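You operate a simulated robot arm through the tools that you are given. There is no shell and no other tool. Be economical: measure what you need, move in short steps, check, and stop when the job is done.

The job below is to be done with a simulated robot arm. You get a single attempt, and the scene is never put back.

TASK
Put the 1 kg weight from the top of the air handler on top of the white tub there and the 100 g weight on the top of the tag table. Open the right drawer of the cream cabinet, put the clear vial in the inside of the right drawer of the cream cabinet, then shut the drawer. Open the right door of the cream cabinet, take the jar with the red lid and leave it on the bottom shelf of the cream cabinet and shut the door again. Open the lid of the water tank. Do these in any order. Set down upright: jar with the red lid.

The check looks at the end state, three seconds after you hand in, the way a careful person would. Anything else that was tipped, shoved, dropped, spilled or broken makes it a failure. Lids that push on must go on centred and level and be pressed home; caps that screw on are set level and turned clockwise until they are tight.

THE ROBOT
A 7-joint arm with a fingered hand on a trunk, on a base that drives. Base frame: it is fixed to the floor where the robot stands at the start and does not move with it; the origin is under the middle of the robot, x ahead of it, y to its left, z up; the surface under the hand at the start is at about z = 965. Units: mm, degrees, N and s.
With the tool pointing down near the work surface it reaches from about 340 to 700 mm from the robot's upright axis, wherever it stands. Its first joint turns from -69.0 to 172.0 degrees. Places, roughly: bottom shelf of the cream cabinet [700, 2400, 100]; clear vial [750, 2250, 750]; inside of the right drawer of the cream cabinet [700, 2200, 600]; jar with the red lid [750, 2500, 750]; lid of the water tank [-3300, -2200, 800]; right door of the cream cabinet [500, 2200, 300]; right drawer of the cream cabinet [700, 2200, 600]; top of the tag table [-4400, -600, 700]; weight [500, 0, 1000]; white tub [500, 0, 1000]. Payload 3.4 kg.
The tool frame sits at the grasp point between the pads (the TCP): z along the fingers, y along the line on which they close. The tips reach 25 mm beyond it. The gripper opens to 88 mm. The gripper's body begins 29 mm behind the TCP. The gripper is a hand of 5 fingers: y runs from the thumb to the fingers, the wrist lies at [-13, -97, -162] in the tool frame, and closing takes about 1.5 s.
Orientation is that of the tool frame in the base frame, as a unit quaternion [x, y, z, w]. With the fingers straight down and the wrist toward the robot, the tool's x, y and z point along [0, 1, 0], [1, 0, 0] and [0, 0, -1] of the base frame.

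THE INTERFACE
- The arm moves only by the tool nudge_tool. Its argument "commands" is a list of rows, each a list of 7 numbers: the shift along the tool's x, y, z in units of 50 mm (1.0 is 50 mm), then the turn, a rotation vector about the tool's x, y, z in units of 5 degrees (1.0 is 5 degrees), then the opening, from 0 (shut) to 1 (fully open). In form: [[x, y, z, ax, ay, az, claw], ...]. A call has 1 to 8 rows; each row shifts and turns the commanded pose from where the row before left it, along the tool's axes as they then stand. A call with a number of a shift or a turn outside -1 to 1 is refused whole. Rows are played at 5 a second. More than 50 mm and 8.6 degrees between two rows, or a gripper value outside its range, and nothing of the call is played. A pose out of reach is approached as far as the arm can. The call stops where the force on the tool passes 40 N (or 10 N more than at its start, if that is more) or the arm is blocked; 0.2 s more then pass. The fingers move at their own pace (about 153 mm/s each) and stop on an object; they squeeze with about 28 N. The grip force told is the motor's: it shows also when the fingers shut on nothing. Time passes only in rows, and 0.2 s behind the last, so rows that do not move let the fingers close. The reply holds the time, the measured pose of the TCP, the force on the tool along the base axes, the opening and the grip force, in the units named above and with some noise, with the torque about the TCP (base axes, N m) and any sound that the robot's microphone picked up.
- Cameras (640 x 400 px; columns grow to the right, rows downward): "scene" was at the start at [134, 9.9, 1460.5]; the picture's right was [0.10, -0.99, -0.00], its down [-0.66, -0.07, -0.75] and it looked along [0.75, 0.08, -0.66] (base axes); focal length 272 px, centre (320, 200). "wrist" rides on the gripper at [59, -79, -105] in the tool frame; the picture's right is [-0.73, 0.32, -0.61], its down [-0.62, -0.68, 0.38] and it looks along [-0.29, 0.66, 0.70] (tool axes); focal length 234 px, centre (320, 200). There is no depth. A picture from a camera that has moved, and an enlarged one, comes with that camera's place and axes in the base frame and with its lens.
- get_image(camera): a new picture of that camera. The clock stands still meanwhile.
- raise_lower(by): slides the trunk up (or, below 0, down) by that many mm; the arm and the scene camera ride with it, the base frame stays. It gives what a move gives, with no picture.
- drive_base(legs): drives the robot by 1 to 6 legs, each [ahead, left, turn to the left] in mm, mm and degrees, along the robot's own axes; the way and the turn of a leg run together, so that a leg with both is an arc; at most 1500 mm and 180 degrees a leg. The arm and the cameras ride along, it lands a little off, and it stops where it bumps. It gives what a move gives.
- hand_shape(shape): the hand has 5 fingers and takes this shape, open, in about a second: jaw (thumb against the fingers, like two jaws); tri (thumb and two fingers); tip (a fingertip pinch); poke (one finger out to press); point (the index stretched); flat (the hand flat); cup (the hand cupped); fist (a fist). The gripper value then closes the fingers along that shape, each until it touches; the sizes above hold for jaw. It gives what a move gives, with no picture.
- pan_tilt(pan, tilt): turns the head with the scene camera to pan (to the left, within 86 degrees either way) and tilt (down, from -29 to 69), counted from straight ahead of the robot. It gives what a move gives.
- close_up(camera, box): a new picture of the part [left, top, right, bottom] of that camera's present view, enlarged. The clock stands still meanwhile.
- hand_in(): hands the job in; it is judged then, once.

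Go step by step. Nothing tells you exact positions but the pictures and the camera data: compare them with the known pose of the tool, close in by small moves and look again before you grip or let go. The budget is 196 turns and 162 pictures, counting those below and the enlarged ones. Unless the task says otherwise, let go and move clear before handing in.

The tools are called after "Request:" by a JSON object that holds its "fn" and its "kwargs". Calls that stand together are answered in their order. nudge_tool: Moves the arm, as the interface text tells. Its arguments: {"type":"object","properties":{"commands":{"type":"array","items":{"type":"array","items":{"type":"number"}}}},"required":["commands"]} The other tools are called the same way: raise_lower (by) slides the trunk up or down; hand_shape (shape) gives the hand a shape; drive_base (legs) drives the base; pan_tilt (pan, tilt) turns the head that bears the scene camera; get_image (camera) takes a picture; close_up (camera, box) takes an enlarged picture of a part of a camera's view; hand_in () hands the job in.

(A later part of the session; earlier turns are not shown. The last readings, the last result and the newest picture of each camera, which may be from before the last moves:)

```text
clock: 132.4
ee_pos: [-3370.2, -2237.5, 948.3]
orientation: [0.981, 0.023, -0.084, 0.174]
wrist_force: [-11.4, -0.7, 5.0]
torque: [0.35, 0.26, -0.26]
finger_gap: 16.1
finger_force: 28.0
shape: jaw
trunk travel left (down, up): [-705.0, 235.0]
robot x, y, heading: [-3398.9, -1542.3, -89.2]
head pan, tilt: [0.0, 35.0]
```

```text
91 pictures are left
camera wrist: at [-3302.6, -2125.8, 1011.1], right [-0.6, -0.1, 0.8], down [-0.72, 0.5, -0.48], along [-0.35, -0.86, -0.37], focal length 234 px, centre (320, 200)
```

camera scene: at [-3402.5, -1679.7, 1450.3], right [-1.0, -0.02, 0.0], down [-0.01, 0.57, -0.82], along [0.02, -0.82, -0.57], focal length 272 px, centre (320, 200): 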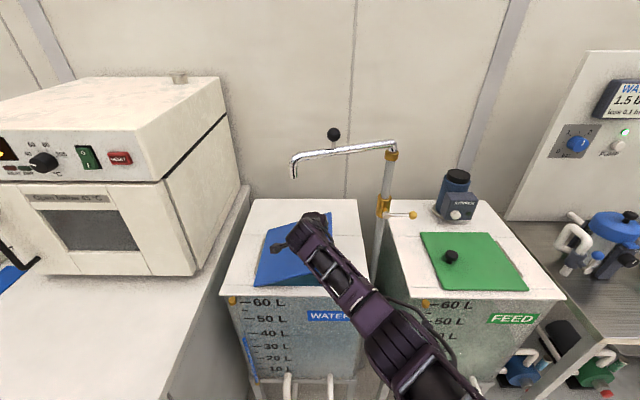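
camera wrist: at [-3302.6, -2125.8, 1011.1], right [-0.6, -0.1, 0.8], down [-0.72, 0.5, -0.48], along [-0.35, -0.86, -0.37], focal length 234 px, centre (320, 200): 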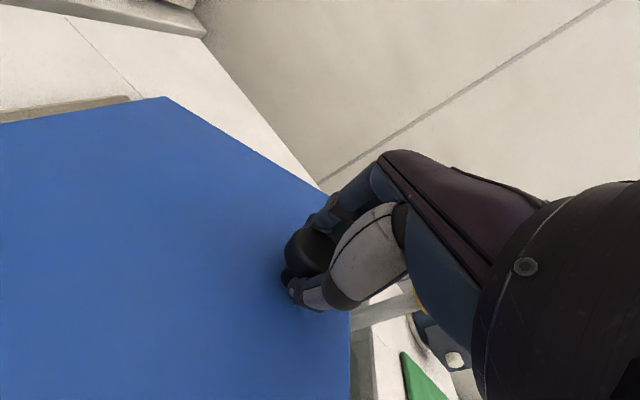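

The lid follows (about 20°), with a slight outward radial load. I'll correct the radius by a couple of mm and continue to 50°.

Request:
{"fn": "nudge_tool", "kwargs": {"commands": [[0.144, 0.1, -0.274, 0, -0.47, -0.17, 0], [0.154, 0.098, -0.269, 0, -0.47, -0.17, 0], [0.168, 0.095, -0.262, 0, -0.47, -0.17, 0], [0.178, 0.092, -0.252, 0, -0.47, -0.17, 0], [0.2, 0.088, -0.243, 0, -0.47, -0.17, 0], [0.208, 0.085, -0.234, 0, -0.47, -0.17, 0], [0, 0, 0, 0, 0, 0, 0]]}}

Request:
{"fn": "get_image", "kwargs": {"camera": "scene"}}

Request:
{"fn": "get_image", "kwargs": {"camera": "wrist"}}

```text
clock: 134.1
ee_pos: [-3296.6, -2234.4, 1013.3]
orientation: [0.961, 0.046, -0.211, 0.173]
wrist_force: [-10.9, -3.5, 16.6]
torque: [0.34, 0.38, -0.52]
finger_gap: 14.7
finger_force: 28.0
shape: jaw
trunk travel left (down, up): [-705.0, 235.0]
robot x, y, heading: [-3400.5, -1541.5, -89.0]
head pan, tilt: [0.0, 35.0]
```

```text
90 pictures are left
camera scene: at [-3403.6, -1677.7, 1450.5], right [-1.0, -0.02, 0.0], down [-0.01, 0.57, -0.82], along [0.02, -0.82, -0.57], focal length 272 px, centre (320, 200)
```

scene: 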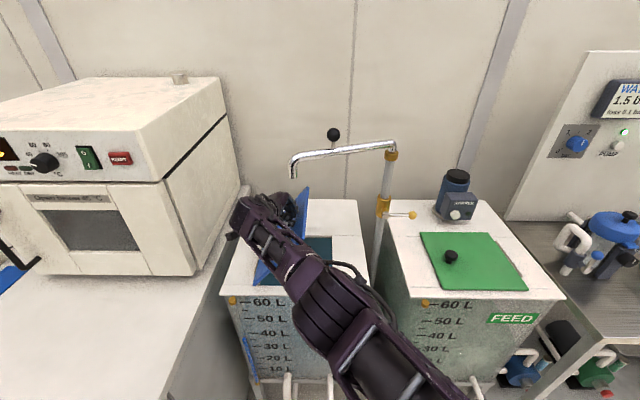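

```text
89 pictures are left
camera wrist: at [-3216.3, -2122.2, 1053.7], right [-0.37, -0.1, 0.92], down [-0.82, 0.49, -0.28], along [-0.43, -0.86, -0.26], focal length 234 px, centre (320, 200)
```

wrist: 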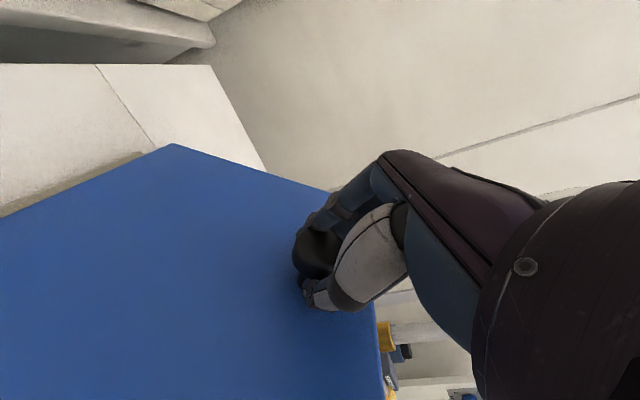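

The lid is at about 50°. I'll correct the radius outward and continue to 75°, holding the hand's tilt so the knob pivots in the grip.

Request:
{"fn": "nudge_tool", "kwargs": {"commands": [[0.066, 0.086, -0.237, 0, 0, 0, 0], [0.206, 0.082, -0.226, 0, 0, 0, 0], [0.228, 0.075, -0.207, 0, 0, 0, 0], [0.245, 0.069, -0.19, 0, 0, 0, 0], [0.261, 0.061, -0.167, 0, 0, 0, 0], [0, 0, 0, 0, 0, 0, 0]]}}

Request:
{"fn": "get_image", "kwargs": {"camera": "scene"}}

Request:
{"fn": "get_image", "kwargs": {"camera": "wrist"}}

```text
clock: 135.4
ee_pos: [-3272.7, -2229.7, 1027.0]
orientation: [0.962, 0.047, -0.211, 0.17]
wrist_force: [-1.4, -18.3, 2.4]
torque: [-0.02, 0.13, -0.15]
finger_gap: 12.3
finger_force: 28.4
shape: jaw
out of reach, approached as far as the arm can: row 2, 3, 4, 5
trunk travel left (down, up): [-705.0, 235.0]
robot x, y, heading: [-3403.9, -1541.7, -89.2]
head pan, tilt: [0.0, 35.0]
```

```text
88 pictures are left
camera scene: at [-3399.7, -1685.9, 1449.6], right [-1.0, -0.02, 0.0], down [-0.01, 0.58, -0.82], along [0.02, -0.82, -0.58], focal length 272 px, centre (320, 200)
```

scene: 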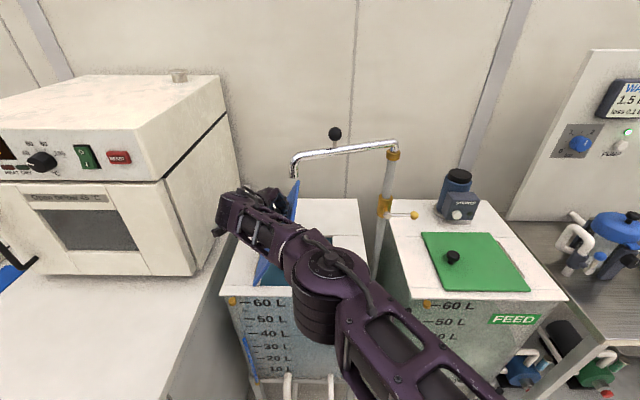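

```text
87 pictures are left
camera wrist: at [-3192.2, -2118.4, 1068.8], right [-0.37, -0.1, 0.92], down [-0.82, 0.5, -0.27], along [-0.43, -0.86, -0.27], focal length 234 px, centre (320, 200)
```

wrist: 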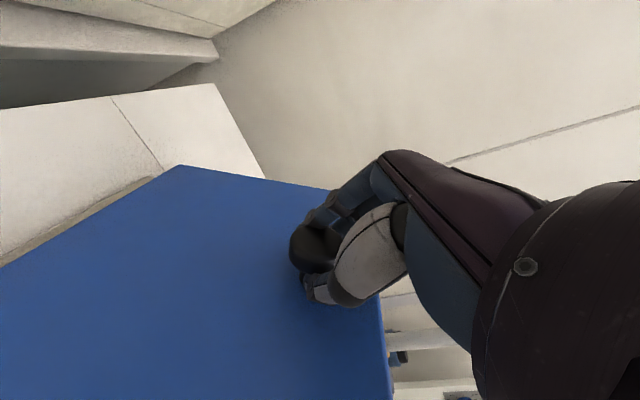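

The arm reached a limit with the tilted hand. I'll untilt the hand gradually to regain reach, with the knob pivoting in the grip.

Request:
{"fn": "nudge_tool", "kwargs": {"commands": [[0, 0, 0, 0, 0.47, 0.17, 0], [0, 0, 0, 0, 0.47, 0.17, 0], [0, 0, 0, 0, 0.47, 0.17, 0], [0, 0, 0, 0, 0.47, 0.17, 0], [0, 0, 0, 0, 0, 0, 0]]}}

Request:
{"fn": "get_image", "kwargs": {"camera": "scene"}}

```text
clock: 136.7
ee_pos: [-3273.5, -2228.7, 1028.5]
orientation: [0.977, 0.031, -0.127, 0.171]
wrist_force: [-4.6, -17.8, 4.1]
torque: [0.13, 0.61, -0.29]
finger_gap: 11.5
finger_force: 28.2
shape: jaw
trunk travel left (down, up): [-705.0, 235.0]
robot x, y, heading: [-3399.9, -1543.6, -89.0]
head pan, tilt: [0.0, 35.0]
```

```text
86 pictures are left
camera scene: at [-3400.7, -1685.0, 1449.7], right [-1.0, -0.02, 0.0], down [-0.01, 0.58, -0.82], along [0.02, -0.82, -0.58], focal length 272 px, centre (320, 200)
```

scene: 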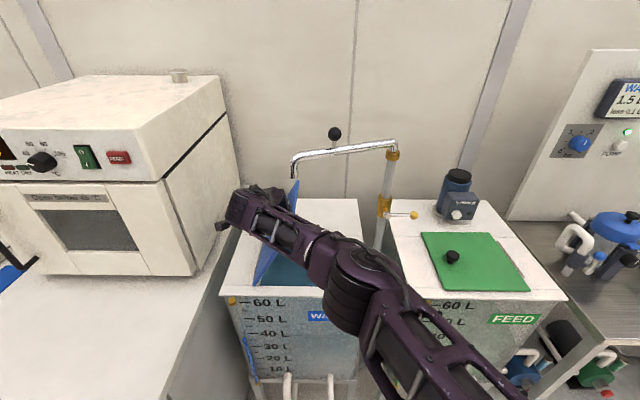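

The arm is within reach again at about 61°. Continuing to 75°.

Request:
{"fn": "nudge_tool", "kwargs": {"commands": [[0.18, 0.121, -0.159, 0, 0, 0, 0], [0.276, 0.109, -0.125, 0, 0, 0, 0], [0.288, 0.044, -0.122, 0, 0, 0, 0], [0, 0, 0, 0, 0, 0, 0]]}}

Request:
{"fn": "get_image", "kwargs": {"camera": "scene"}}

Request:
{"fn": "get_image", "kwargs": {"camera": "wrist"}}

```text
clock: 137.7
ee_pos: [-3243.3, -2229.3, 1039.9]
orientation: [0.977, 0.033, -0.127, 0.169]
wrist_force: [1.2, -20.1, -16.2]
torque: [0.13, 0.3, -0.06]
finger_gap: 11.2
finger_force: 28.8
shape: jaw
out of reach, approached as far as the arm can: row 2, 3
trunk travel left (down, up): [-705.0, 235.0]
robot x, y, heading: [-3403.6, -1542.8, -89.1]
head pan, tilt: [0.0, 35.0]
```

```text
85 pictures are left
camera scene: at [-3397.7, -1690.7, 1448.9], right [-1.0, -0.02, 0.0], down [-0.01, 0.58, -0.81], along [0.01, -0.81, -0.58], focal length 272 px, centre (320, 200)
```

scene: 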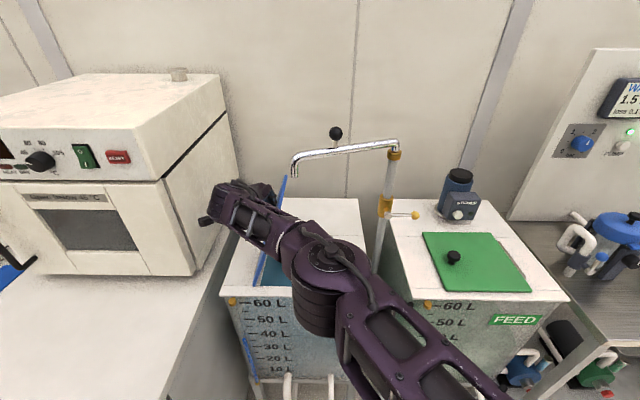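

```text
84 pictures are left
camera wrist: at [-3171.1, -2117.8, 1095.7], right [-0.52, -0.11, 0.85], down [-0.76, 0.5, -0.41], along [-0.38, -0.86, -0.35], focal length 234 px, centre (320, 200)
```

wrist: 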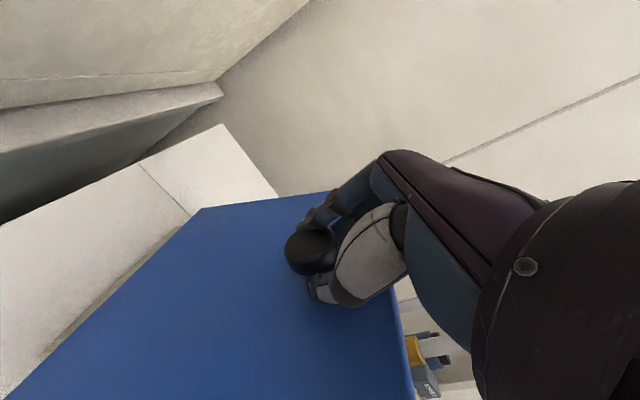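

The lid is at about 70°. I'll untilt the hand to vertical, then slide the base left 40 mm, which carries the knob along the top of its arc.

Request:
{"fn": "nudge_tool", "kwargs": {"commands": [[0, 0, 0, 0, 0.47, 0.17, 0], [0, 0, 0, 0, 0.47, 0.17, 0], [0, 0, 0, 0, 0.47, 0.17, 0], [0, 0, 0, 0, 0.47, 0.17, 0], [0, 0, 0, 0, 0.47, 0.17, 0], [0, 0, 0, 0, 0, 0, 0]]}}

Request:
{"fn": "drive_base", "kwargs": {"legs": [[0, 35, 0]]}}

Request:
{"fn": "get_image", "kwargs": {"camera": "scene"}}

Request:
{"fn": "get_image", "kwargs": {"camera": "wrist"}}

```text
clock: 139.1
ee_pos: [-3246.6, -2226.7, 1041.0]
orientation: [0.985, 0.012, -0.02, 0.172]
wrist_force: [-3.8, -18.5, -3.7]
torque: [-0.08, 0.85, -0.06]
finger_gap: 9.9
finger_force: 27.7
shape: jaw
trunk travel left (down, up): [-705.0, 235.0]
robot x, y, heading: [-3397.0, -1542.5, -89.1]
head pan, tilt: [0.0, 35.0]
```

```text
clock: 139.9
ee_pos: [-3211.3, -2220.9, 1045.8]
orientation: [0.984, 0.011, -0.021, 0.174]
wrist_force: [-7.0, -13.9, 14.4]
torque: [-0.58, 1.32, 0.01]
finger_gap: 4.9
finger_force: 27.8
shape: jaw
trunk travel left (down, up): [-705.0, 235.0]
robot x, y, heading: [-3367.8, -1544.0, -89.1]
head pan, tilt: [0.0, 35.0]
```

```text
83 pictures are left
camera scene: at [-3365.9, -1680.8, 1450.2], right [-1.0, -0.02, 0.0], down [-0.01, 0.57, -0.82], along [0.02, -0.82, -0.57], focal length 272 px, centre (320, 200)
```

scene: 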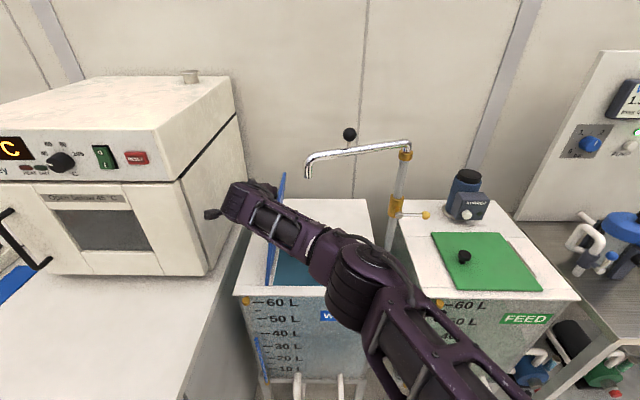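

```text
82 pictures are left
camera wrist: at [-3152.2, -2110.9, 1115.7], right [-0.69, -0.11, 0.71], down [-0.66, 0.5, -0.57], along [-0.29, -0.86, -0.41], focal length 234 px, centre (320, 200)
```

wrist: 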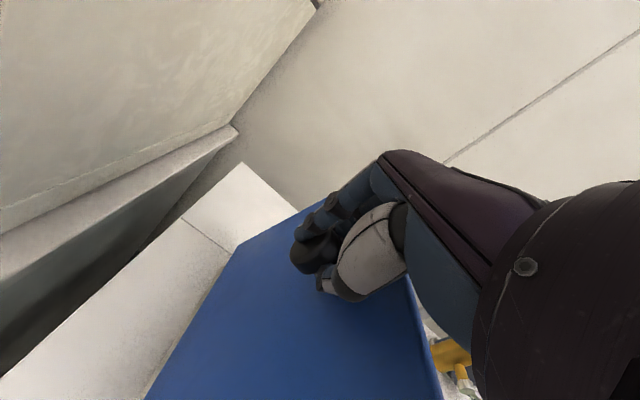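

The grip is thinning but the lid is near vertical. One more small base slide to pass 90°.

Request:
{"fn": "drive_base", "kwargs": {"legs": [[0, 30, 0]]}}

Request:
{"fn": "get_image", "kwargs": {"camera": "scene"}}

Request:
{"fn": "get_image", "kwargs": {"camera": "wrist"}}

```text
clock: 140.7
ee_pos: [-3184.6, -2221.2, 1047.1]
orientation: [0.984, 0.012, -0.021, 0.177]
wrist_force: [-9.8, -8.9, 12.2]
torque: [-0.43, 2.16, -0.26]
finger_gap: 4.4
finger_force: 28.2
shape: jaw
trunk travel left (down, up): [-705.0, 235.0]
robot x, y, heading: [-3338.0, -1542.9, -88.9]
head pan, tilt: [0.0, 35.0]
```

```text
81 pictures are left
camera scene: at [-3337.4, -1679.4, 1450.2], right [-1.0, -0.02, 0.0], down [-0.01, 0.57, -0.82], along [0.02, -0.82, -0.57], focal length 272 px, centre (320, 200)
```

scene: 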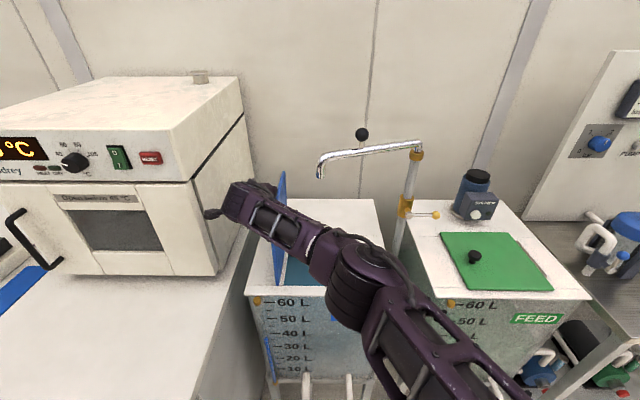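

```text
80 pictures are left
camera wrist: at [-3123.9, -2110.2, 1116.8], right [-0.69, -0.1, 0.71], down [-0.66, 0.49, -0.57], along [-0.29, -0.86, -0.41], focal length 234 px, centre (320, 200)
```

wrist: 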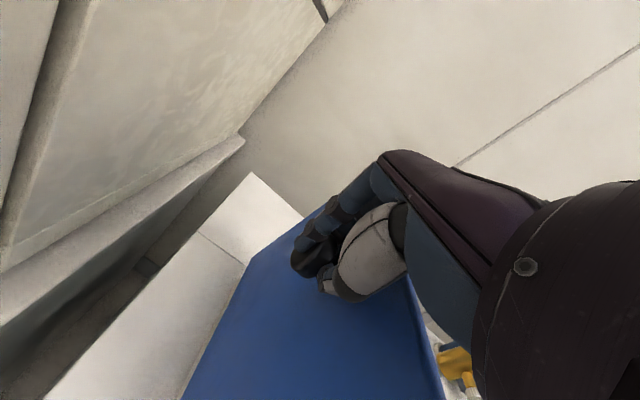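

Request:
{"fn": "close_up", "kwargs": {"camera": "scene", "box": [190, 150, 350, 310]}}

```text
2.50 times, centred on (270, 230) of scene
camera zoom: at [-3337.4, -1679.4, 1450.2], right [-1.0, -0.02, 0.0], down [-0.01, 0.57, -0.82], along [0.02, -0.82, -0.57], focal length 681 px, centre (445, 125)
```

zoom: 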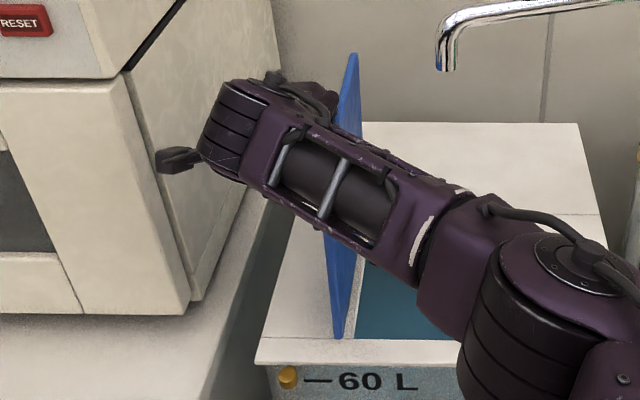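

The lid is at about 90°. A further small push toward +x to take it past vertical.

Request:
{"fn": "nudge_tool", "kwargs": {"commands": [[0.12, 0, 0.02, 0, 0, 0, 0], [0.14, 0, 0.03, 0, 0, 0, 0], [0.06, 0, 0.02, 0, 0, 0, 0], [0, 0, 0, 0, 0, 0, 0]]}}

Request:
{"fn": "close_up", "kwargs": {"camera": "scene", "box": [190, 150, 350, 310]}}

```text
clock: 141.7
ee_pos: [-3169.6, -2221.4, 1045.1]
orientation: [0.984, 0.013, -0.022, 0.179]
wrist_force: [-10.1, -6.6, 15.6]
torque: [-0.4, 2.84, -0.4]
finger_gap: 4.4
finger_force: 27.6
shape: jaw
trunk travel left (down, up): [-705.0, 235.0]
robot x, y, heading: [-3336.6, -1542.7, -89.0]
head pan, tilt: [0.0, 35.0]
```

```text
2.50 times, centred on (270, 230) of scene
camera zoom: at [-3337.8, -1677.3, 1450.5], right [-1.0, -0.02, 0.0], down [-0.01, 0.57, -0.82], along [0.02, -0.82, -0.57], focal length 681 px, centre (445, 125)
```

zoom: 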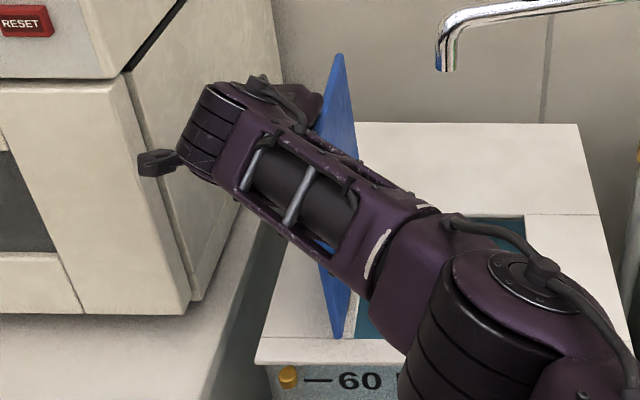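

The lid is about 5° past vertical. Releasing the knob and checking.

Request:
{"fn": "nudge_tool", "kwargs": {"commands": [[0, 0, 0, 0, 0, 0, 0.4], [0, 0, 0, 0, 0, 0, 0.7], [0, 0, 0, 0, 0, 0, 0.9], [0, 0, 0, 0, 0, 0, 0.9]]}}

Request:
{"fn": "close_up", "kwargs": {"camera": "scene", "box": [190, 150, 350, 310]}}

Request:
{"fn": "get_image", "kwargs": {"camera": "wrist"}}

```text
clock: 142.7
ee_pos: [-3164.7, -2221.6, 1040.2]
orientation: [0.984, 0.013, -0.022, 0.175]
wrist_force: [0.8, -0.8, -0.2]
torque: [0.01, 0.01, 0.02]
finger_gap: 78.8
finger_force: 0.0
shape: jaw
trunk travel left (down, up): [-705.0, 235.0]
robot x, y, heading: [-3339.5, -1541.9, -88.8]
head pan, tilt: [0.0, 35.0]
```

```text
2.50 times, centred on (270, 230) of scene
camera zoom: at [-3333.7, -1679.7, 1450.1], right [-1.0, -0.02, 0.0], down [-0.01, 0.57, -0.82], along [0.01, -0.82, -0.57], focal length 681 px, centre (445, 125)
```

zoom: 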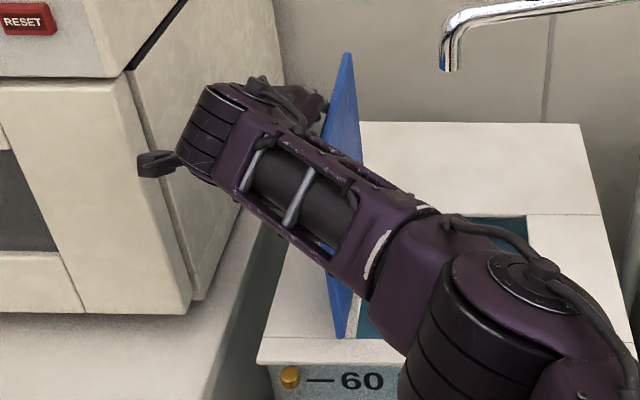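

```text
76 pictures are left
camera wrist: at [-3105.4, -2110.7, 1111.7], right [-0.69, -0.11, 0.71], down [-0.66, 0.5, -0.57], along [-0.29, -0.86, -0.41], focal length 234 px, centre (320, 200)
```

wrist: 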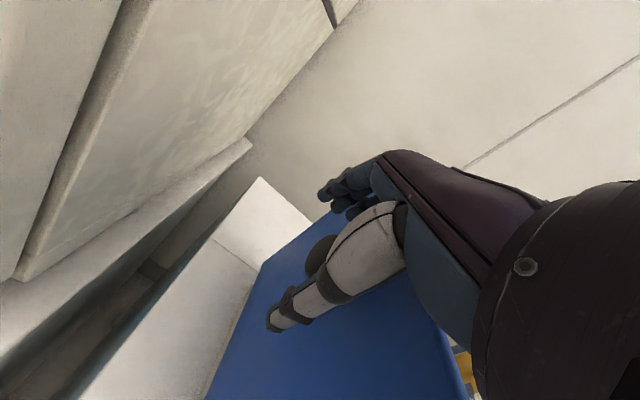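

The lid stands open by itself with no force on the hand. Withdrawing along the finger axis.

Request:
{"fn": "nudge_tool", "kwargs": {"commands": [[0.02, 0, -0.4, 0, 0, 0, 0.9], [0, 0, -0.8, 0, 0, 0, 0.9], [0, 0, -0.9, 0, 0, 0, 0.9], [0, -0.5, -0.5, 0, 0, 0, 0.9], [0, -0.8, 0, 0, 0, 0, 0.9], [0, -0.8, 0, 0, 0, 0, 0.9]]}}

Request:
{"fn": "get_image", "kwargs": {"camera": "scene"}}

```text
clock: 144.1
ee_pos: [-3162.2, -2075.7, 1128.3]
orientation: [0.984, 0.012, -0.023, 0.177]
wrist_force: [0.0, 0.7, -0.1]
torque: [0.0, 0.01, -0.02]
finger_gap: 79.2
finger_force: 0.1
shape: jaw
trunk travel left (down, up): [-705.0, 235.0]
robot x, y, heading: [-3336.3, -1541.8, -89.1]
head pan, tilt: [0.0, 35.0]
```

```text
75 pictures are left
camera scene: at [-3333.4, -1677.3, 1450.3], right [-1.0, -0.02, 0.0], down [-0.01, 0.57, -0.82], along [0.01, -0.82, -0.57], focal length 272 px, centre (320, 200)
```

scene: 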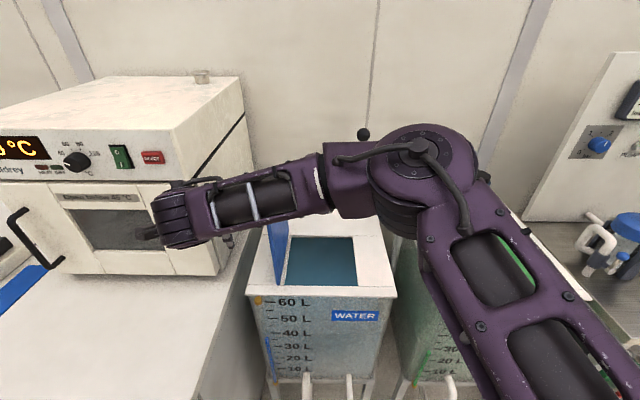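

The lid of the water tank is open. Next the cream cabinet: back off, drive up the aisle, turn into the other aisle.

Request:
{"fn": "drive_base", "kwargs": {"legs": [[-350, 0, 0], [0, 0, 89], [1500, 0, 0], [1340, 0, 0], [0, 0, 90]]}}

Request:
{"fn": "pan_tilt", "kwargs": {"pan": -20, "tilt": 20}}

Request:
{"fn": "get_image", "kwargs": {"camera": "scene"}}

```text
clock: 167.2
ee_pos: [-662.8, -708.2, 1128.4]
orientation: [0.024, 0.984, 0.175, 0.028]
wrist_force: [0.4, 0.5, 0.7]
torque: [-0.01, 0.01, -0.03]
finger_gap: 79.2
finger_force: 0.0
shape: jaw
trunk travel left (down, up): [-705.0, 235.0]
robot x, y, heading: [-527.8, -1252.5, 86.7]
head pan, tilt: [0.0, 35.0]
```

```text
clock: 168.0
ee_pos: [-663.2, -708.6, 1126.4]
orientation: [0.025, 0.984, 0.176, 0.028]
wrist_force: [-0.1, -1.0, 0.2]
torque: [0.0, 0.01, -0.01]
finger_gap: 79.3
finger_force: 0.0
shape: jaw
trunk travel left (down, up): [-705.0, 235.0]
robot x, y, heading: [-526.4, -1253.2, 86.8]
head pan, tilt: [-20.0, 20.0]
```

```text
74 pictures are left
camera scene: at [-488.7, -1117.8, 1474.0], right [0.92, -0.4, 0.0], down [-0.14, -0.31, -0.94], along [0.37, 0.86, -0.34], focal length 272 px, centre (320, 200)
```

scene: 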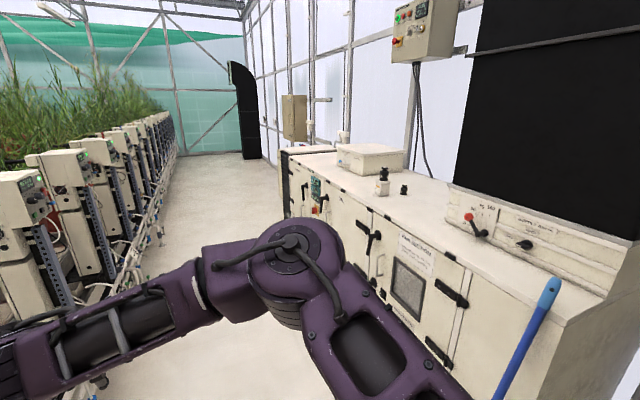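

Driving up the aisle to the cream cabinet.

Request:
{"fn": "drive_base", "kwargs": {"legs": [[0, 0, 3.2], [0, -80, 0], [1500, 0, 0], [1500, 0, 0]]}}

Request:
{"fn": "pan_tilt", "kwargs": {"pan": -50, "tilt": 30}}

Request:
{"fn": "get_image", "kwargs": {"camera": "scene"}}

```text
clock: 183.6
ee_pos: [-661.6, 2296.0, 1128.6]
orientation: [-0.005, 0.984, 0.176, 0.024]
wrist_force: [-0.5, 0.4, 0.1]
torque: [-0.01, 0.04, -0.01]
finger_gap: 79.1
finger_force: 0.2
shape: jaw
trunk travel left (down, up): [-705.0, 235.0]
robot x, y, heading: [-494.0, 1758.3, 90.3]
head pan, tilt: [-20.0, 20.0]
```

```text
clock: 184.6
ee_pos: [-659.7, 2296.4, 1127.9]
orientation: [-0.005, 0.984, 0.177, 0.023]
wrist_force: [0.2, 0.0, -0.3]
torque: [0.01, 0.0, 0.03]
finger_gap: 79.0
finger_force: 0.0
shape: jaw
trunk travel left (down, up): [-705.0, 235.0]
robot x, y, heading: [-492.1, 1756.7, 90.0]
head pan, tilt: [-50.0, 30.0]
```

```text
73 pictures are left
camera scene: at [-424.4, 1868.2, 1458.0], right [0.65, -0.76, 0.0], down [-0.38, -0.32, -0.87], along [0.66, 0.56, -0.5], focal length 272 px, centre (320, 200)
```

scene: 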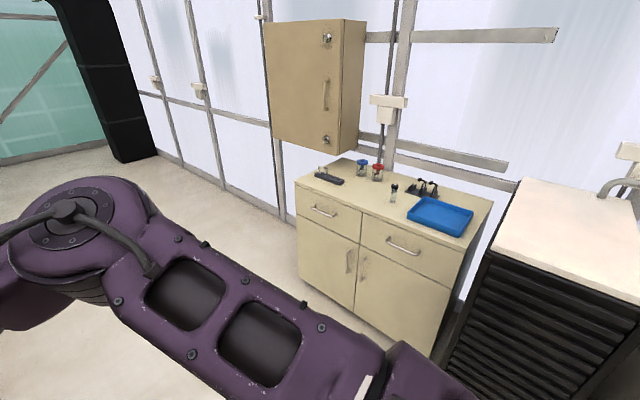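

Cream cabinet ahead on the right. I'll turn to face it and line up.

Request:
{"fn": "drive_base", "kwargs": {"legs": [[0, 0, -90], [0, 500, 0]]}}

Request:
{"fn": "pan_tilt", "kwargs": {"pan": 0, "tilt": 40}}

Request:
{"fn": "get_image", "kwargs": {"camera": "scene"}}

```text
clock: 191.2
ee_pos: [10.8, 2444.4, 1128.0]
orientation: [0.675, 0.716, 0.111, 0.138]
wrist_force: [-0.6, 0.2, 0.1]
torque: [-0.03, -0.03, -0.02]
finger_gap: 79.0
finger_force: 0.0
shape: jaw
trunk travel left (down, up): [-705.0, 235.0]
robot x, y, heading: [-522.2, 2245.3, 2.9]
head pan, tilt: [-50.0, 30.0]
```

```text
clock: 192.4
ee_pos: [12.0, 2444.0, 1128.5]
orientation: [0.675, 0.716, 0.111, 0.138]
wrist_force: [0.5, 0.1, 0.3]
torque: [-0.01, 0.01, 0.02]
finger_gap: 79.2
finger_force: 0.0
shape: jaw
trunk travel left (down, up): [-705.0, 235.0]
robot x, y, heading: [-519.5, 2254.3, 2.9]
head pan, tilt: [0.0, 40.0]
```

```text
72 pictures are left
camera scene: at [-382.6, 2259.1, 1442.6], right [0.05, -1.0, 0.0], down [-0.64, -0.03, -0.77], along [0.77, 0.04, -0.64], focal length 272 px, centre (320, 200)
```

scene: 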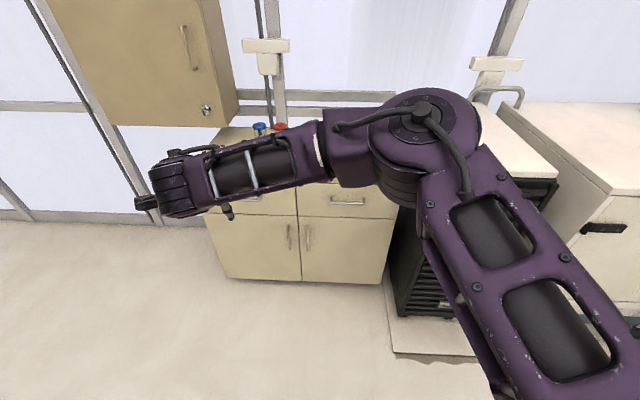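

The cabinet front is about x=560, spanning y≈1950–2890, with the divider at y≈2416. I'll straighten up and drive closer, then raise the trunk for a view of the top.

Request:
{"fn": "drive_base", "kwargs": {"legs": [[0, 0, -2.9], [370, 0, 0]]}}

Request:
{"fn": "nudge_tool", "kwargs": {"commands": [[0.9, 0, 0, 1, 0, 0, 1], [0.9, 0, 0, 1, 0, 0, 1], [0.9, 0, 0, 1, 0, 0, 1], [0.9, 0, 0, 1, 0, 0, 1]]}}

Request:
{"fn": "raise_lower", "kwargs": {"by": 150}}

Request:
{"fn": "pan_tilt", "kwargs": {"pan": -5, "tilt": 40}}

Request:
{"fn": "get_image", "kwargs": {"camera": "scene"}}

Request:
{"fn": "get_image", "kwargs": {"camera": "wrist"}}

```text
clock: 195.2
ee_pos: [392.4, 2415.4, 1127.2]
orientation: [0.693, 0.699, 0.109, 0.141]
wrist_force: [0.1, -0.4, -0.2]
torque: [-0.01, 0.02, 0.02]
finger_gap: 79.2
finger_force: 0.0
shape: jaw
trunk travel left (down, up): [-705.0, 235.0]
robot x, y, heading: [-144.9, 2249.7, -0.1]
head pan, tilt: [0.0, 40.0]
```

```text
clock: 196.2
ee_pos: [407.6, 2459.7, 1076.6]
orientation: [0.708, 0.706, -0.015, 0.018]
wrist_force: [0.1, -0.4, -1.1]
torque: [0.02, 0.0, -0.03]
finger_gap: 88.0
finger_force: 0.1
shape: jaw
out of reach, approached as far as the arm can: row 2, 3, 4
trunk travel left (down, up): [-705.0, 235.0]
robot x, y, heading: [-144.1, 2250.9, -0.1]
head pan, tilt: [0.0, 40.0]
```

```text
clock: 197.9
ee_pos: [406.1, 2459.8, 1227.2]
orientation: [0.707, 0.707, -0.016, 0.019]
wrist_force: [-0.2, -0.2, 0.5]
torque: [-0.01, 0.01, 0.01]
finger_gap: 87.8
finger_force: 0.1
shape: jaw
trunk travel left (down, up): [-855.0, 85.0]
robot x, y, heading: [-145.5, 2251.1, -0.2]
head pan, tilt: [0.0, 40.0]
```

```text
clock: 198.6
ee_pos: [405.9, 2459.2, 1227.2]
orientation: [0.707, 0.706, -0.016, 0.019]
wrist_force: [0.1, -0.1, 0.2]
torque: [-0.02, 0.0, -0.01]
finger_gap: 88.0
finger_force: 0.2
shape: jaw
trunk travel left (down, up): [-855.0, 85.0]
robot x, y, heading: [-145.4, 2248.8, -0.1]
head pan, tilt: [-5.0, 40.0]
```

```text
71 pictures are left
camera scene: at [-10.3, 2244.5, 1592.6], right [-0.09, -1.0, 0.0], down [-0.64, 0.06, -0.77], along [0.76, -0.07, -0.64], focal length 272 px, centre (320, 200)
```

scene: 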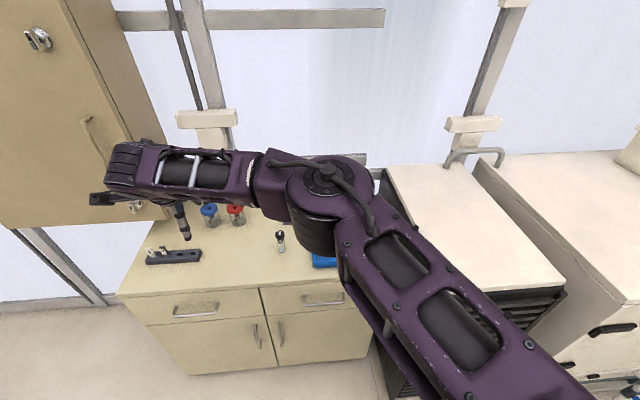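

```text
70 pictures are left
camera wrist: at [326.1, 2522.9, 1330.5], right [0.32, -0.7, 0.64], down [-0.68, -0.64, -0.36], along [0.66, -0.32, -0.68], focal length 234 px, centre (320, 200)
```

wrist: 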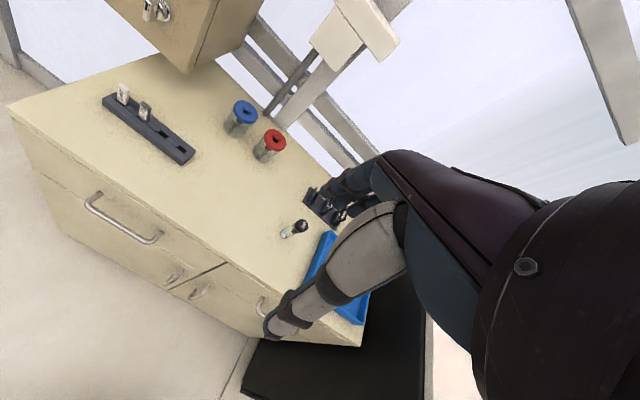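

Measurements: cabinet top z≈805, front x≈510; drawer handle ≈[485,2200,722]; door handle ≈[485,2354,490]; vial ≈[645,2329]; red-lidded jar ≈[828,2511], lid z≈868. For the drawer I'll turn the hand to point forward.

Request:
{"fn": "nudge_tool", "kwargs": {"commands": [[-0.65, 0, 0, -1, 0, 0, 1], [-0.65, 0, 0, -1, 0, 0, 1], [-0.65, 0, 0, -1, 0, 0, 1], [-0.65, 0, 0, -1, 0, 0, 1], [-0.65, 0, 0, -1, 0, 0, 1], [-0.65, 0, 0, -1, 0, 0, 1], [-0.65, 0, 0, -1, 0, 0, 1], [-0.65, 0, 0, -1, 0, 0, 1]]}}

Request:
{"fn": "nudge_tool", "kwargs": {"commands": [[0, 0, 0, -1, 0, 0, 1], [0, 0, 0, -1, 0, 0, 1], [0, 0, 0, -1, 0, 0, 1], [0, 0, 0, -1, 0, 0, 1], [0, 0, 0, -1, 0, 0, 1], [0, 0, 0, -1, 0, 0, 1], [0, 0, 0, -1, 0, 0, 1], [0, 0, 0, -1, 0, 0, 1]]}}

Request:
{"fn": "get_image", "kwargs": {"camera": "scene"}}

```text
clock: 200.4
ee_pos: [406.1, 2198.9, 1239.8]
orientation: [0.658, 0.668, 0.23, 0.259]
wrist_force: [-0.3, 0.3, 0.0]
torque: [0.03, -0.03, -0.01]
finger_gap: 87.8
finger_force: 0.1
shape: jaw
trunk travel left (down, up): [-855.0, 85.0]
robot x, y, heading: [-148.7, 2248.6, -0.1]
head pan, tilt: [-5.0, 40.0]
```

```text
clock: 202.2
ee_pos: [421.3, 2198.5, 1249.1]
orientation: [0.646, 0.661, 0.255, 0.284]
wrist_force: [-0.5, -0.5, 0.1]
torque: [0.04, 0.0, 0.0]
finger_gap: 87.9
finger_force: 0.1
shape: jaw
out of reach, approached as far as the arm can: row 1, 2, 3, 4, 5, 6, 7, 8
trunk travel left (down, up): [-855.0, 85.0]
robot x, y, heading: [-146.6, 2251.8, -0.2]
head pan, tilt: [-5.0, 40.0]
```

```text
69 pictures are left
camera scene: at [-10.3, 2244.2, 1592.6], right [-0.09, -1.0, 0.0], down [-0.64, 0.06, -0.77], along [0.76, -0.07, -0.64], focal length 272 px, centre (320, 200)
```

scene: 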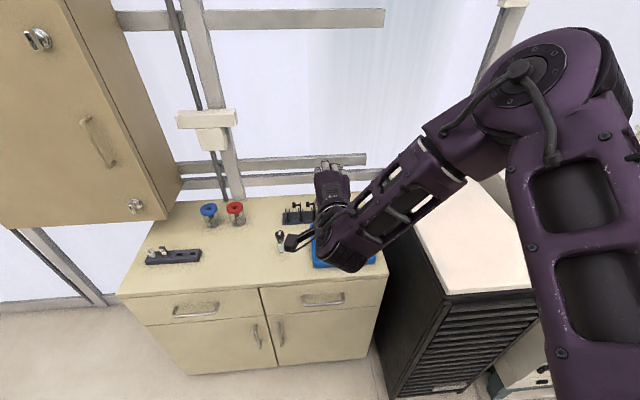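

The pitch is limited to about 43° here. Let me look at the drawer handle's shape closely.

Request:
{"fn": "close_up", "kwargs": {"camera": "scene", "box": [250, 270, 390, 370]}}

Request:
{"fn": "close_up", "kwargs": {"camera": "scene", "box": [180, 180, 340, 290]}}

```text
4.00 times, centred on (320, 320) of scene
camera zoom: at [-10.3, 2244.2, 1592.6], right [-0.09, -1.0, 0.0], down [-0.64, 0.06, -0.77], along [0.76, -0.07, -0.64], focal length 1089 px, centre (320, -280)
```

zoom: 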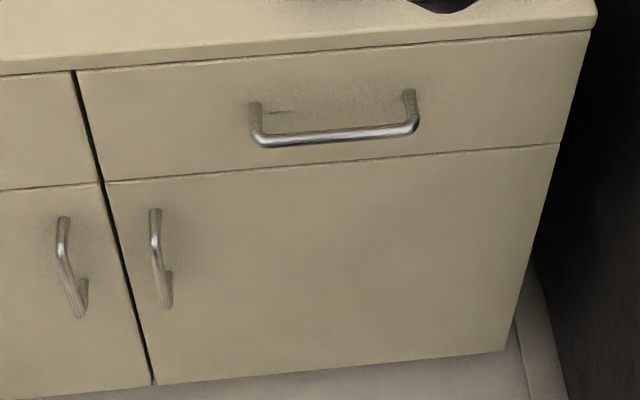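

```text
3.64 times, centred on (260, 235) of scene
camera zoom: at [-10.3, 2244.2, 1592.6], right [-0.09, -1.0, 0.0], down [-0.64, 0.06, -0.77], along [0.76, -0.07, -0.64], focal length 990 px, centre (538, 73)
```

zoom: 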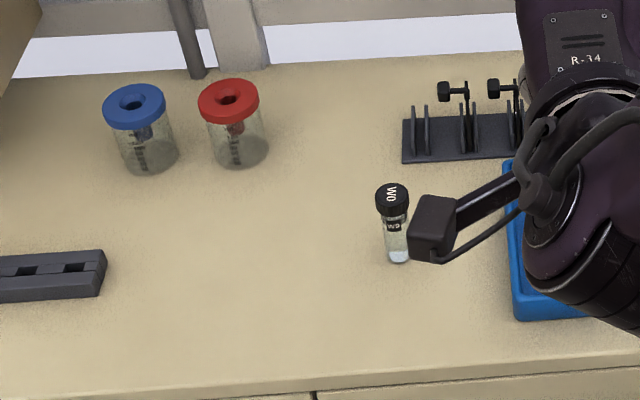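

The handle bar is at about x=476, z=721, y 2117–2251, standing ~34 mm off the face. I'll keep the 45° pitch, narrow the hand, and lower the trunk to bring it in front of and above the handle.

Request:
{"fn": "nudge_tool", "kwargs": {"commands": [[-0.29, -0.27, -0.27, 0, 0, 0, 0.26], [0, 0, 0, 0, 0, 0, 0.26], [0, 0, 0, 0, 0, 0, 0.26]]}}

Request:
{"fn": "raise_lower", "kwargs": {"by": -454}}

Request:
{"fn": "get_image", "kwargs": {"camera": "scene"}}

Request:
{"fn": "get_image", "kwargs": {"camera": "wrist"}}

```text
clock: 203.0
ee_pos: [413.8, 2187.1, 1250.1]
orientation: [0.646, 0.664, 0.251, 0.28]
wrist_force: [0.0, 0.8, -0.3]
torque: [0.01, -0.01, 0.02]
finger_gap: 23.2
finger_force: 0.0
shape: jaw
out of reach, approached as far as the arm can: row 1
trunk travel left (down, up): [-855.0, 85.0]
robot x, y, heading: [-144.1, 2252.3, 0.1]
head pan, tilt: [-5.0, 40.0]
```

```text
refused: -454 is not a number from -400 to 400
```

```text
66 pictures are left
camera scene: at [-10.5, 2244.2, 1592.6], right [-0.09, -1.0, 0.0], down [-0.64, 0.06, -0.77], along [0.76, -0.07, -0.64], focal length 272 px, centre (320, 200)
```

scene: 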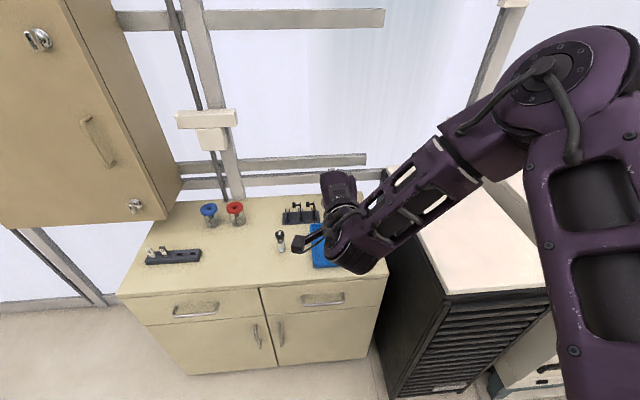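

```text
65 pictures are left
camera wrist: at [283.3, 2246.4, 1269.0], right [-0.19, -0.7, 0.69], down [-0.22, -0.66, -0.72], along [0.96, -0.28, -0.03], focal length 234 px, centre (320, 200)
```

wrist: 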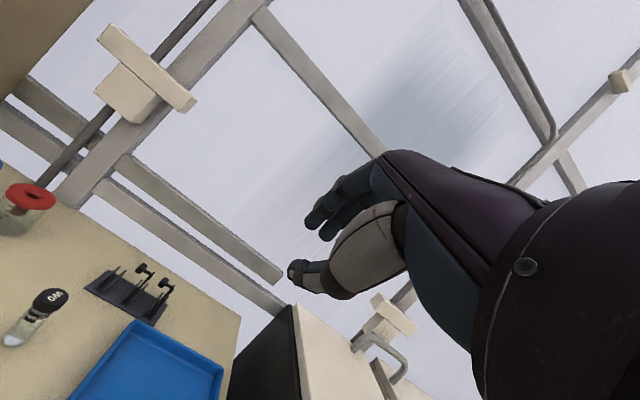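

I'll shift the base left 120 mm so the elbow keeps clear of the black unit, then lower in two goes.

Request:
{"fn": "drive_base", "kwargs": {"legs": [[0, 120, 0]]}}

Request:
{"fn": "nudge_tool", "kwargs": {"commands": [[-0.8, 0, 0, 0, 0, 0, 0.26], [-0.8, 0, 0, 0, 0, 0, 0.26], [-0.8, 0, 0, 0, 0, 0, 0.26], [0, 0, 0, 0, 0, 0, 0.26]]}}

Request:
{"fn": "raise_lower", "kwargs": {"by": -300}}

Request:
{"fn": "get_image", "kwargs": {"camera": "scene"}}

```text
clock: 204.2
ee_pos: [413.9, 2305.0, 1250.2]
orientation: [0.646, 0.663, 0.253, 0.281]
wrist_force: [-0.5, -0.5, -0.4]
torque: [-0.03, 0.02, -0.04]
finger_gap: 23.2
finger_force: 0.1
shape: jaw
trunk travel left (down, up): [-855.0, 85.0]
robot x, y, heading: [-145.5, 2369.2, 0.1]
head pan, tilt: [-5.0, 40.0]
```

```text
clock: 205.2
ee_pos: [416.1, 2187.4, 1257.1]
orientation: [0.647, 0.663, 0.25, 0.281]
wrist_force: [0.4, 0.7, -0.4]
torque: [-0.01, -0.02, -0.01]
finger_gap: 23.1
finger_force: 0.0
shape: jaw
trunk travel left (down, up): [-855.0, 85.0]
robot x, y, heading: [-148.5, 2368.0, 0.1]
head pan, tilt: [-5.0, 40.0]
```

```text
clock: 208.2
ee_pos: [415.7, 2188.1, 957.9]
orientation: [0.647, 0.663, 0.251, 0.281]
wrist_force: [-0.1, 1.1, -0.3]
torque: [-0.01, -0.01, 0.0]
finger_gap: 23.2
finger_force: 0.0
shape: jaw
trunk travel left (down, up): [-555.0, 385.0]
robot x, y, heading: [-143.8, 2370.6, -0.1]
head pan, tilt: [-5.0, 40.0]
```

```text
64 pictures are left
camera scene: at [-10.3, 2363.3, 1292.6], right [-0.09, -1.0, 0.0], down [-0.64, 0.06, -0.77], along [0.76, -0.07, -0.64], focal length 272 px, centre (320, 200)
```

scene: 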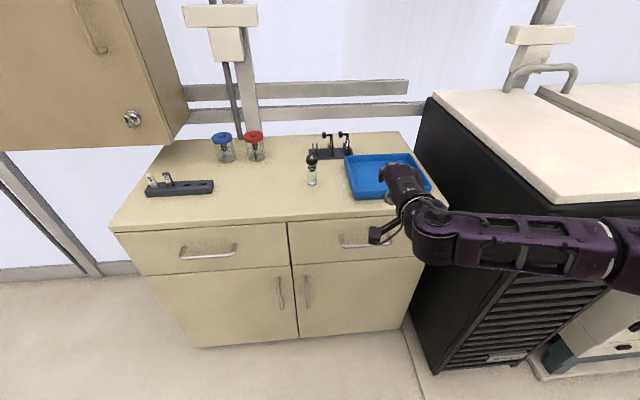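

Request:
{"fn": "close_up", "kwargs": {"camera": "scene", "box": [270, 130, 450, 270]}}

```text
2.86 times, centred on (360, 200) of scene
camera zoom: at [-10.3, 2363.3, 1292.6], right [-0.09, -1.0, 0.0], down [-0.64, 0.06, -0.77], along [0.76, -0.07, -0.64], focal length 778 px, centre (206, 200)
```

zoom: 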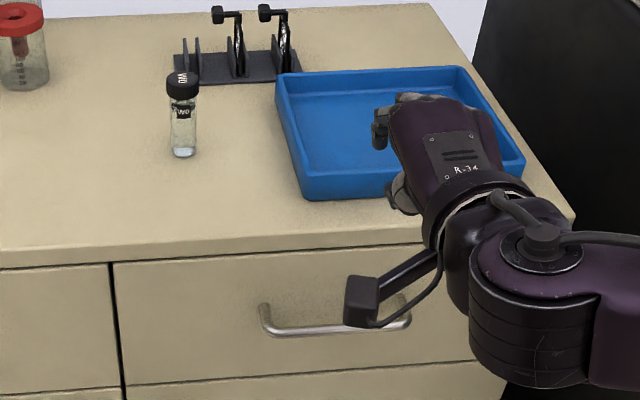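

Refined: handle bar ≈[485, 2120–2253, 700], vial base [645,2329,808]. Lowering the rest and moving in on the handle at 45°.

Request:
{"fn": "raise_lower", "kwargs": {"by": -180}}

Request:
{"fn": "nudge_tool", "kwargs": {"commands": [[0, 0.05, 0.4, 0, 0, 0, 0.27], [0, 0, 0.5, 0, 0, 0, 0.27], [0, 0, 0, 0, 0, 0, 0.27]]}}

Request:
{"fn": "get_image", "kwargs": {"camera": "wrist"}}

Request:
{"fn": "get_image", "kwargs": {"camera": "scene"}}

```text
clock: 210.2
ee_pos: [415.1, 2188.2, 779.0]
orientation: [0.647, 0.663, 0.251, 0.281]
wrist_force: [0.7, 0.0, 0.1]
torque: [0.0, 0.0, -0.02]
finger_gap: 23.3
finger_force: 0.1
shape: jaw
trunk travel left (down, up): [-375.0, 565.0]
robot x, y, heading: [-144.2, 2367.6, 0.0]
head pan, tilt: [-5.0, 40.0]
```

```text
clock: 211.0
ee_pos: [448.1, 2186.7, 746.9]
orientation: [0.646, 0.664, 0.252, 0.281]
wrist_force: [-0.1, 0.1, 0.1]
torque: [-0.04, 0.0, -0.02]
finger_gap: 23.6
finger_force: 0.1
shape: jaw
trunk travel left (down, up): [-375.0, 565.0]
robot x, y, heading: [-142.8, 2369.7, -0.0]
head pan, tilt: [-5.0, 40.0]
```

```text
62 pictures are left
camera wrist: at [317.3, 2245.0, 766.3], right [-0.19, -0.69, 0.69], down [-0.22, -0.66, -0.72], along [0.96, -0.29, -0.03], focal length 234 px, centre (320, 200)
```

wrist: 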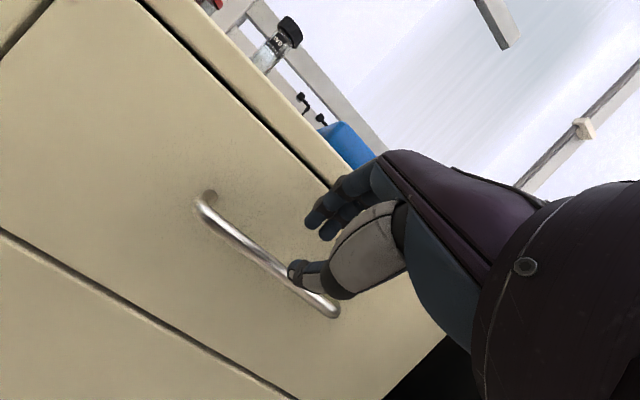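

```text
61 pictures are left
camera scene: at [-10.3, 2363.3, 1112.6], right [-0.09, -1.0, 0.0], down [-0.64, 0.06, -0.77], along [0.76, -0.07, -0.64], focal length 272 px, centre (320, 200)
```

scene: 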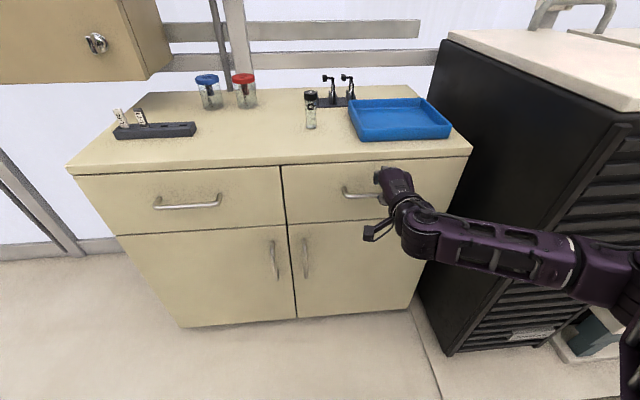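

The bar reads [485, z≈701] from the wrist camera too. Moving in the last 44 mm so the bar lies between thumb and fingers.

Request:
{"fn": "nudge_tool", "kwargs": {"commands": [[0, -0.13, 0.3, 0, 0, 0, 0.27], [0, 0, 0.35, 0, 0, 0, 0.27], [0, 0, 0.22, 0, 0, 0, 0.27], [0, 0, 0, 0, 0, 0, 0.27]]}}

Request:
{"fn": "close_up", "kwargs": {"camera": "wrist", "box": [180, 140, 420, 340]}}

```text
clock: 212.0
ee_pos: [475.3, 2184.6, 711.6]
orientation: [0.647, 0.662, 0.251, 0.282]
wrist_force: [0.4, 0.4, -0.4]
torque: [-0.02, 0.0, 0.01]
finger_gap: 23.4
finger_force: 0.1
shape: jaw
trunk travel left (down, up): [-375.0, 565.0]
robot x, y, heading: [-148.6, 2365.8, 0.0]
head pan, tilt: [-5.0, 40.0]
```

```text
2.00 times, centred on (300, 240) of wrist
camera zoom: at [344.0, 2243.3, 729.9], right [-0.19, -0.69, 0.69], down [-0.22, -0.66, -0.72], along [0.96, -0.29, -0.03], focal length 468 px, centre (360, 120)
```

zoom: 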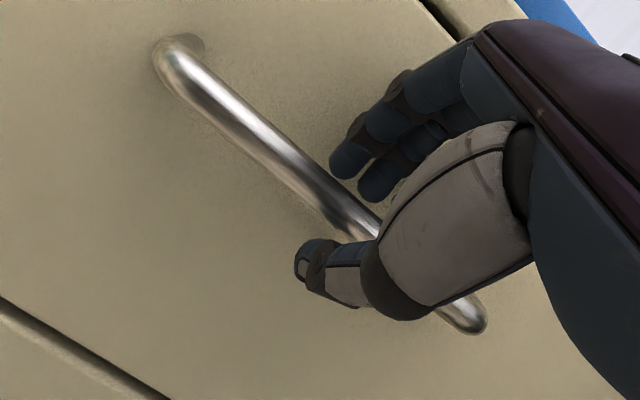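

The bar lies between thumb and fingers. Gripping, then pulling with the base.

Request:
{"fn": "nudge_tool", "kwargs": {"commands": [[0, 0, 0, 0, 0, 0, 0], [0, 0, 0, 0, 0, 0, 0], [0, 0, 0, 0, 0, 0, 0], [0, 0, 0, 0, 0, 0, 0], [0, 0, 0, 0, 0, 0, 0]]}}

Request:
{"fn": "drive_base", "kwargs": {"legs": [[-60, 0, 0], [-140, 0, 0]]}}

Request:
{"fn": "get_image", "kwargs": {"camera": "scene"}}

```text
clock: 213.2
ee_pos: [475.9, 2184.7, 709.8]
orientation: [0.647, 0.663, 0.251, 0.28]
wrist_force: [2.5, 0.3, -4.5]
torque: [-0.24, -0.03, 0.03]
finger_gap: 3.9
finger_force: 27.8
shape: jaw
trunk travel left (down, up): [-375.0, 565.0]
robot x, y, heading: [-144.1, 2368.1, 0.1]
head pan, tilt: [-5.0, 40.0]
```

```text
clock: 215.1
ee_pos: [274.4, 2184.3, 710.9]
orientation: [0.648, 0.662, 0.251, 0.281]
wrist_force: [0.6, 1.3, -9.0]
torque: [-0.08, 0.05, 0.04]
finger_gap: 4.1
finger_force: 28.4
shape: jaw
trunk travel left (down, up): [-375.0, 565.0]
robot x, y, heading: [-346.5, 2370.7, -0.3]
head pan, tilt: [-5.0, 40.0]
```

```text
59 pictures are left
camera scene: at [-209.6, 2363.3, 1112.4], right [-0.09, -1.0, 0.0], down [-0.64, 0.06, -0.77], along [0.76, -0.07, -0.64], focal length 272 px, centre (320, 200)
```

scene: 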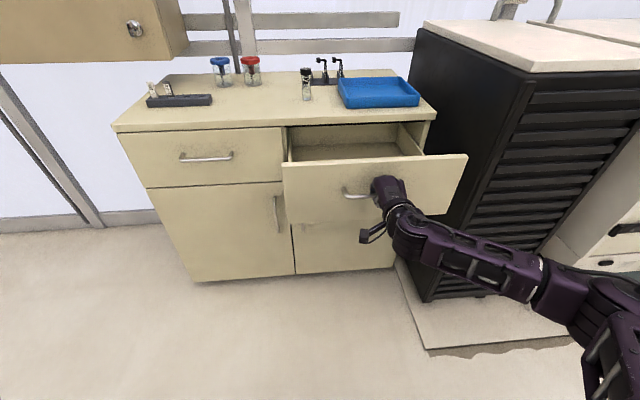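

The drawer is open 200 mm. Releasing the handle and backing out, then going up.

Request:
{"fn": "nudge_tool", "kwargs": {"commands": [[0, 0, 0, 0, 0, 0, 0.3], [0, 0, 0, 0, 0, 0, 0.3], [0, 0, -0.4, 0, 0, 0, 0.3], [0, 0, -0.8, 0, 0, 0, 0.3], [0, 0, -0.8, 0, 0, 0, 0.3], [0, 0, 0, 0, 0, 0, 0.3]]}}

Request:
{"fn": "raise_lower", "kwargs": {"by": 380}}

Request:
{"fn": "nudge_tool", "kwargs": {"commands": [[0.5, 0, 0, 1, 0, 0, 0.7], [0.5, 0, 0, 1, 0, 0, 0.7], [0.5, 0, 0, 1, 0, 0, 0.7], [0.5, 0, 0, 1, 0, 0, 0.7], [0.5, 0, 0, 1, 0, 0, 0.7], [0.5, 0, 0, 1, 0, 0, 0.7], [0, 0, 0, 1, 0, 0, 0.7], [0, 0, 0, 1, 0, 0, 0.7]]}}

```text
clock: 216.5
ee_pos: [202.0, 2184.9, 781.4]
orientation: [0.647, 0.663, 0.25, 0.281]
wrist_force: [0.1, 0.6, 0.2]
torque: [0.01, 0.02, -0.03]
finger_gap: 26.2
finger_force: 0.1
shape: jaw
trunk travel left (down, up): [-375.0, 565.0]
robot x, y, heading: [-344.1, 2370.7, -0.1]
head pan, tilt: [-5.0, 40.0]
```

```text
clock: 220.2
ee_pos: [201.4, 2185.5, 1161.0]
orientation: [0.647, 0.663, 0.252, 0.281]
wrist_force: [0.3, -0.4, 0.3]
torque: [-0.01, 0.02, 0.05]
finger_gap: 26.1
finger_force: 0.0
shape: jaw
trunk travel left (down, up): [-755.0, 185.0]
robot x, y, heading: [-344.4, 2372.8, -0.2]
head pan, tilt: [-5.0, 40.0]
```

```text
clock: 222.0
ee_pos: [202.8, 2334.2, 1154.2]
orientation: [0.706, 0.707, 0.009, 0.043]
wrist_force: [0.2, 1.1, 0.3]
torque: [-0.01, -0.02, 0.0]
finger_gap: 61.5
finger_force: 0.0
shape: jaw
trunk travel left (down, up): [-755.0, 185.0]
robot x, y, heading: [-348.4, 2369.5, -0.1]
head pan, tilt: [-5.0, 40.0]
```

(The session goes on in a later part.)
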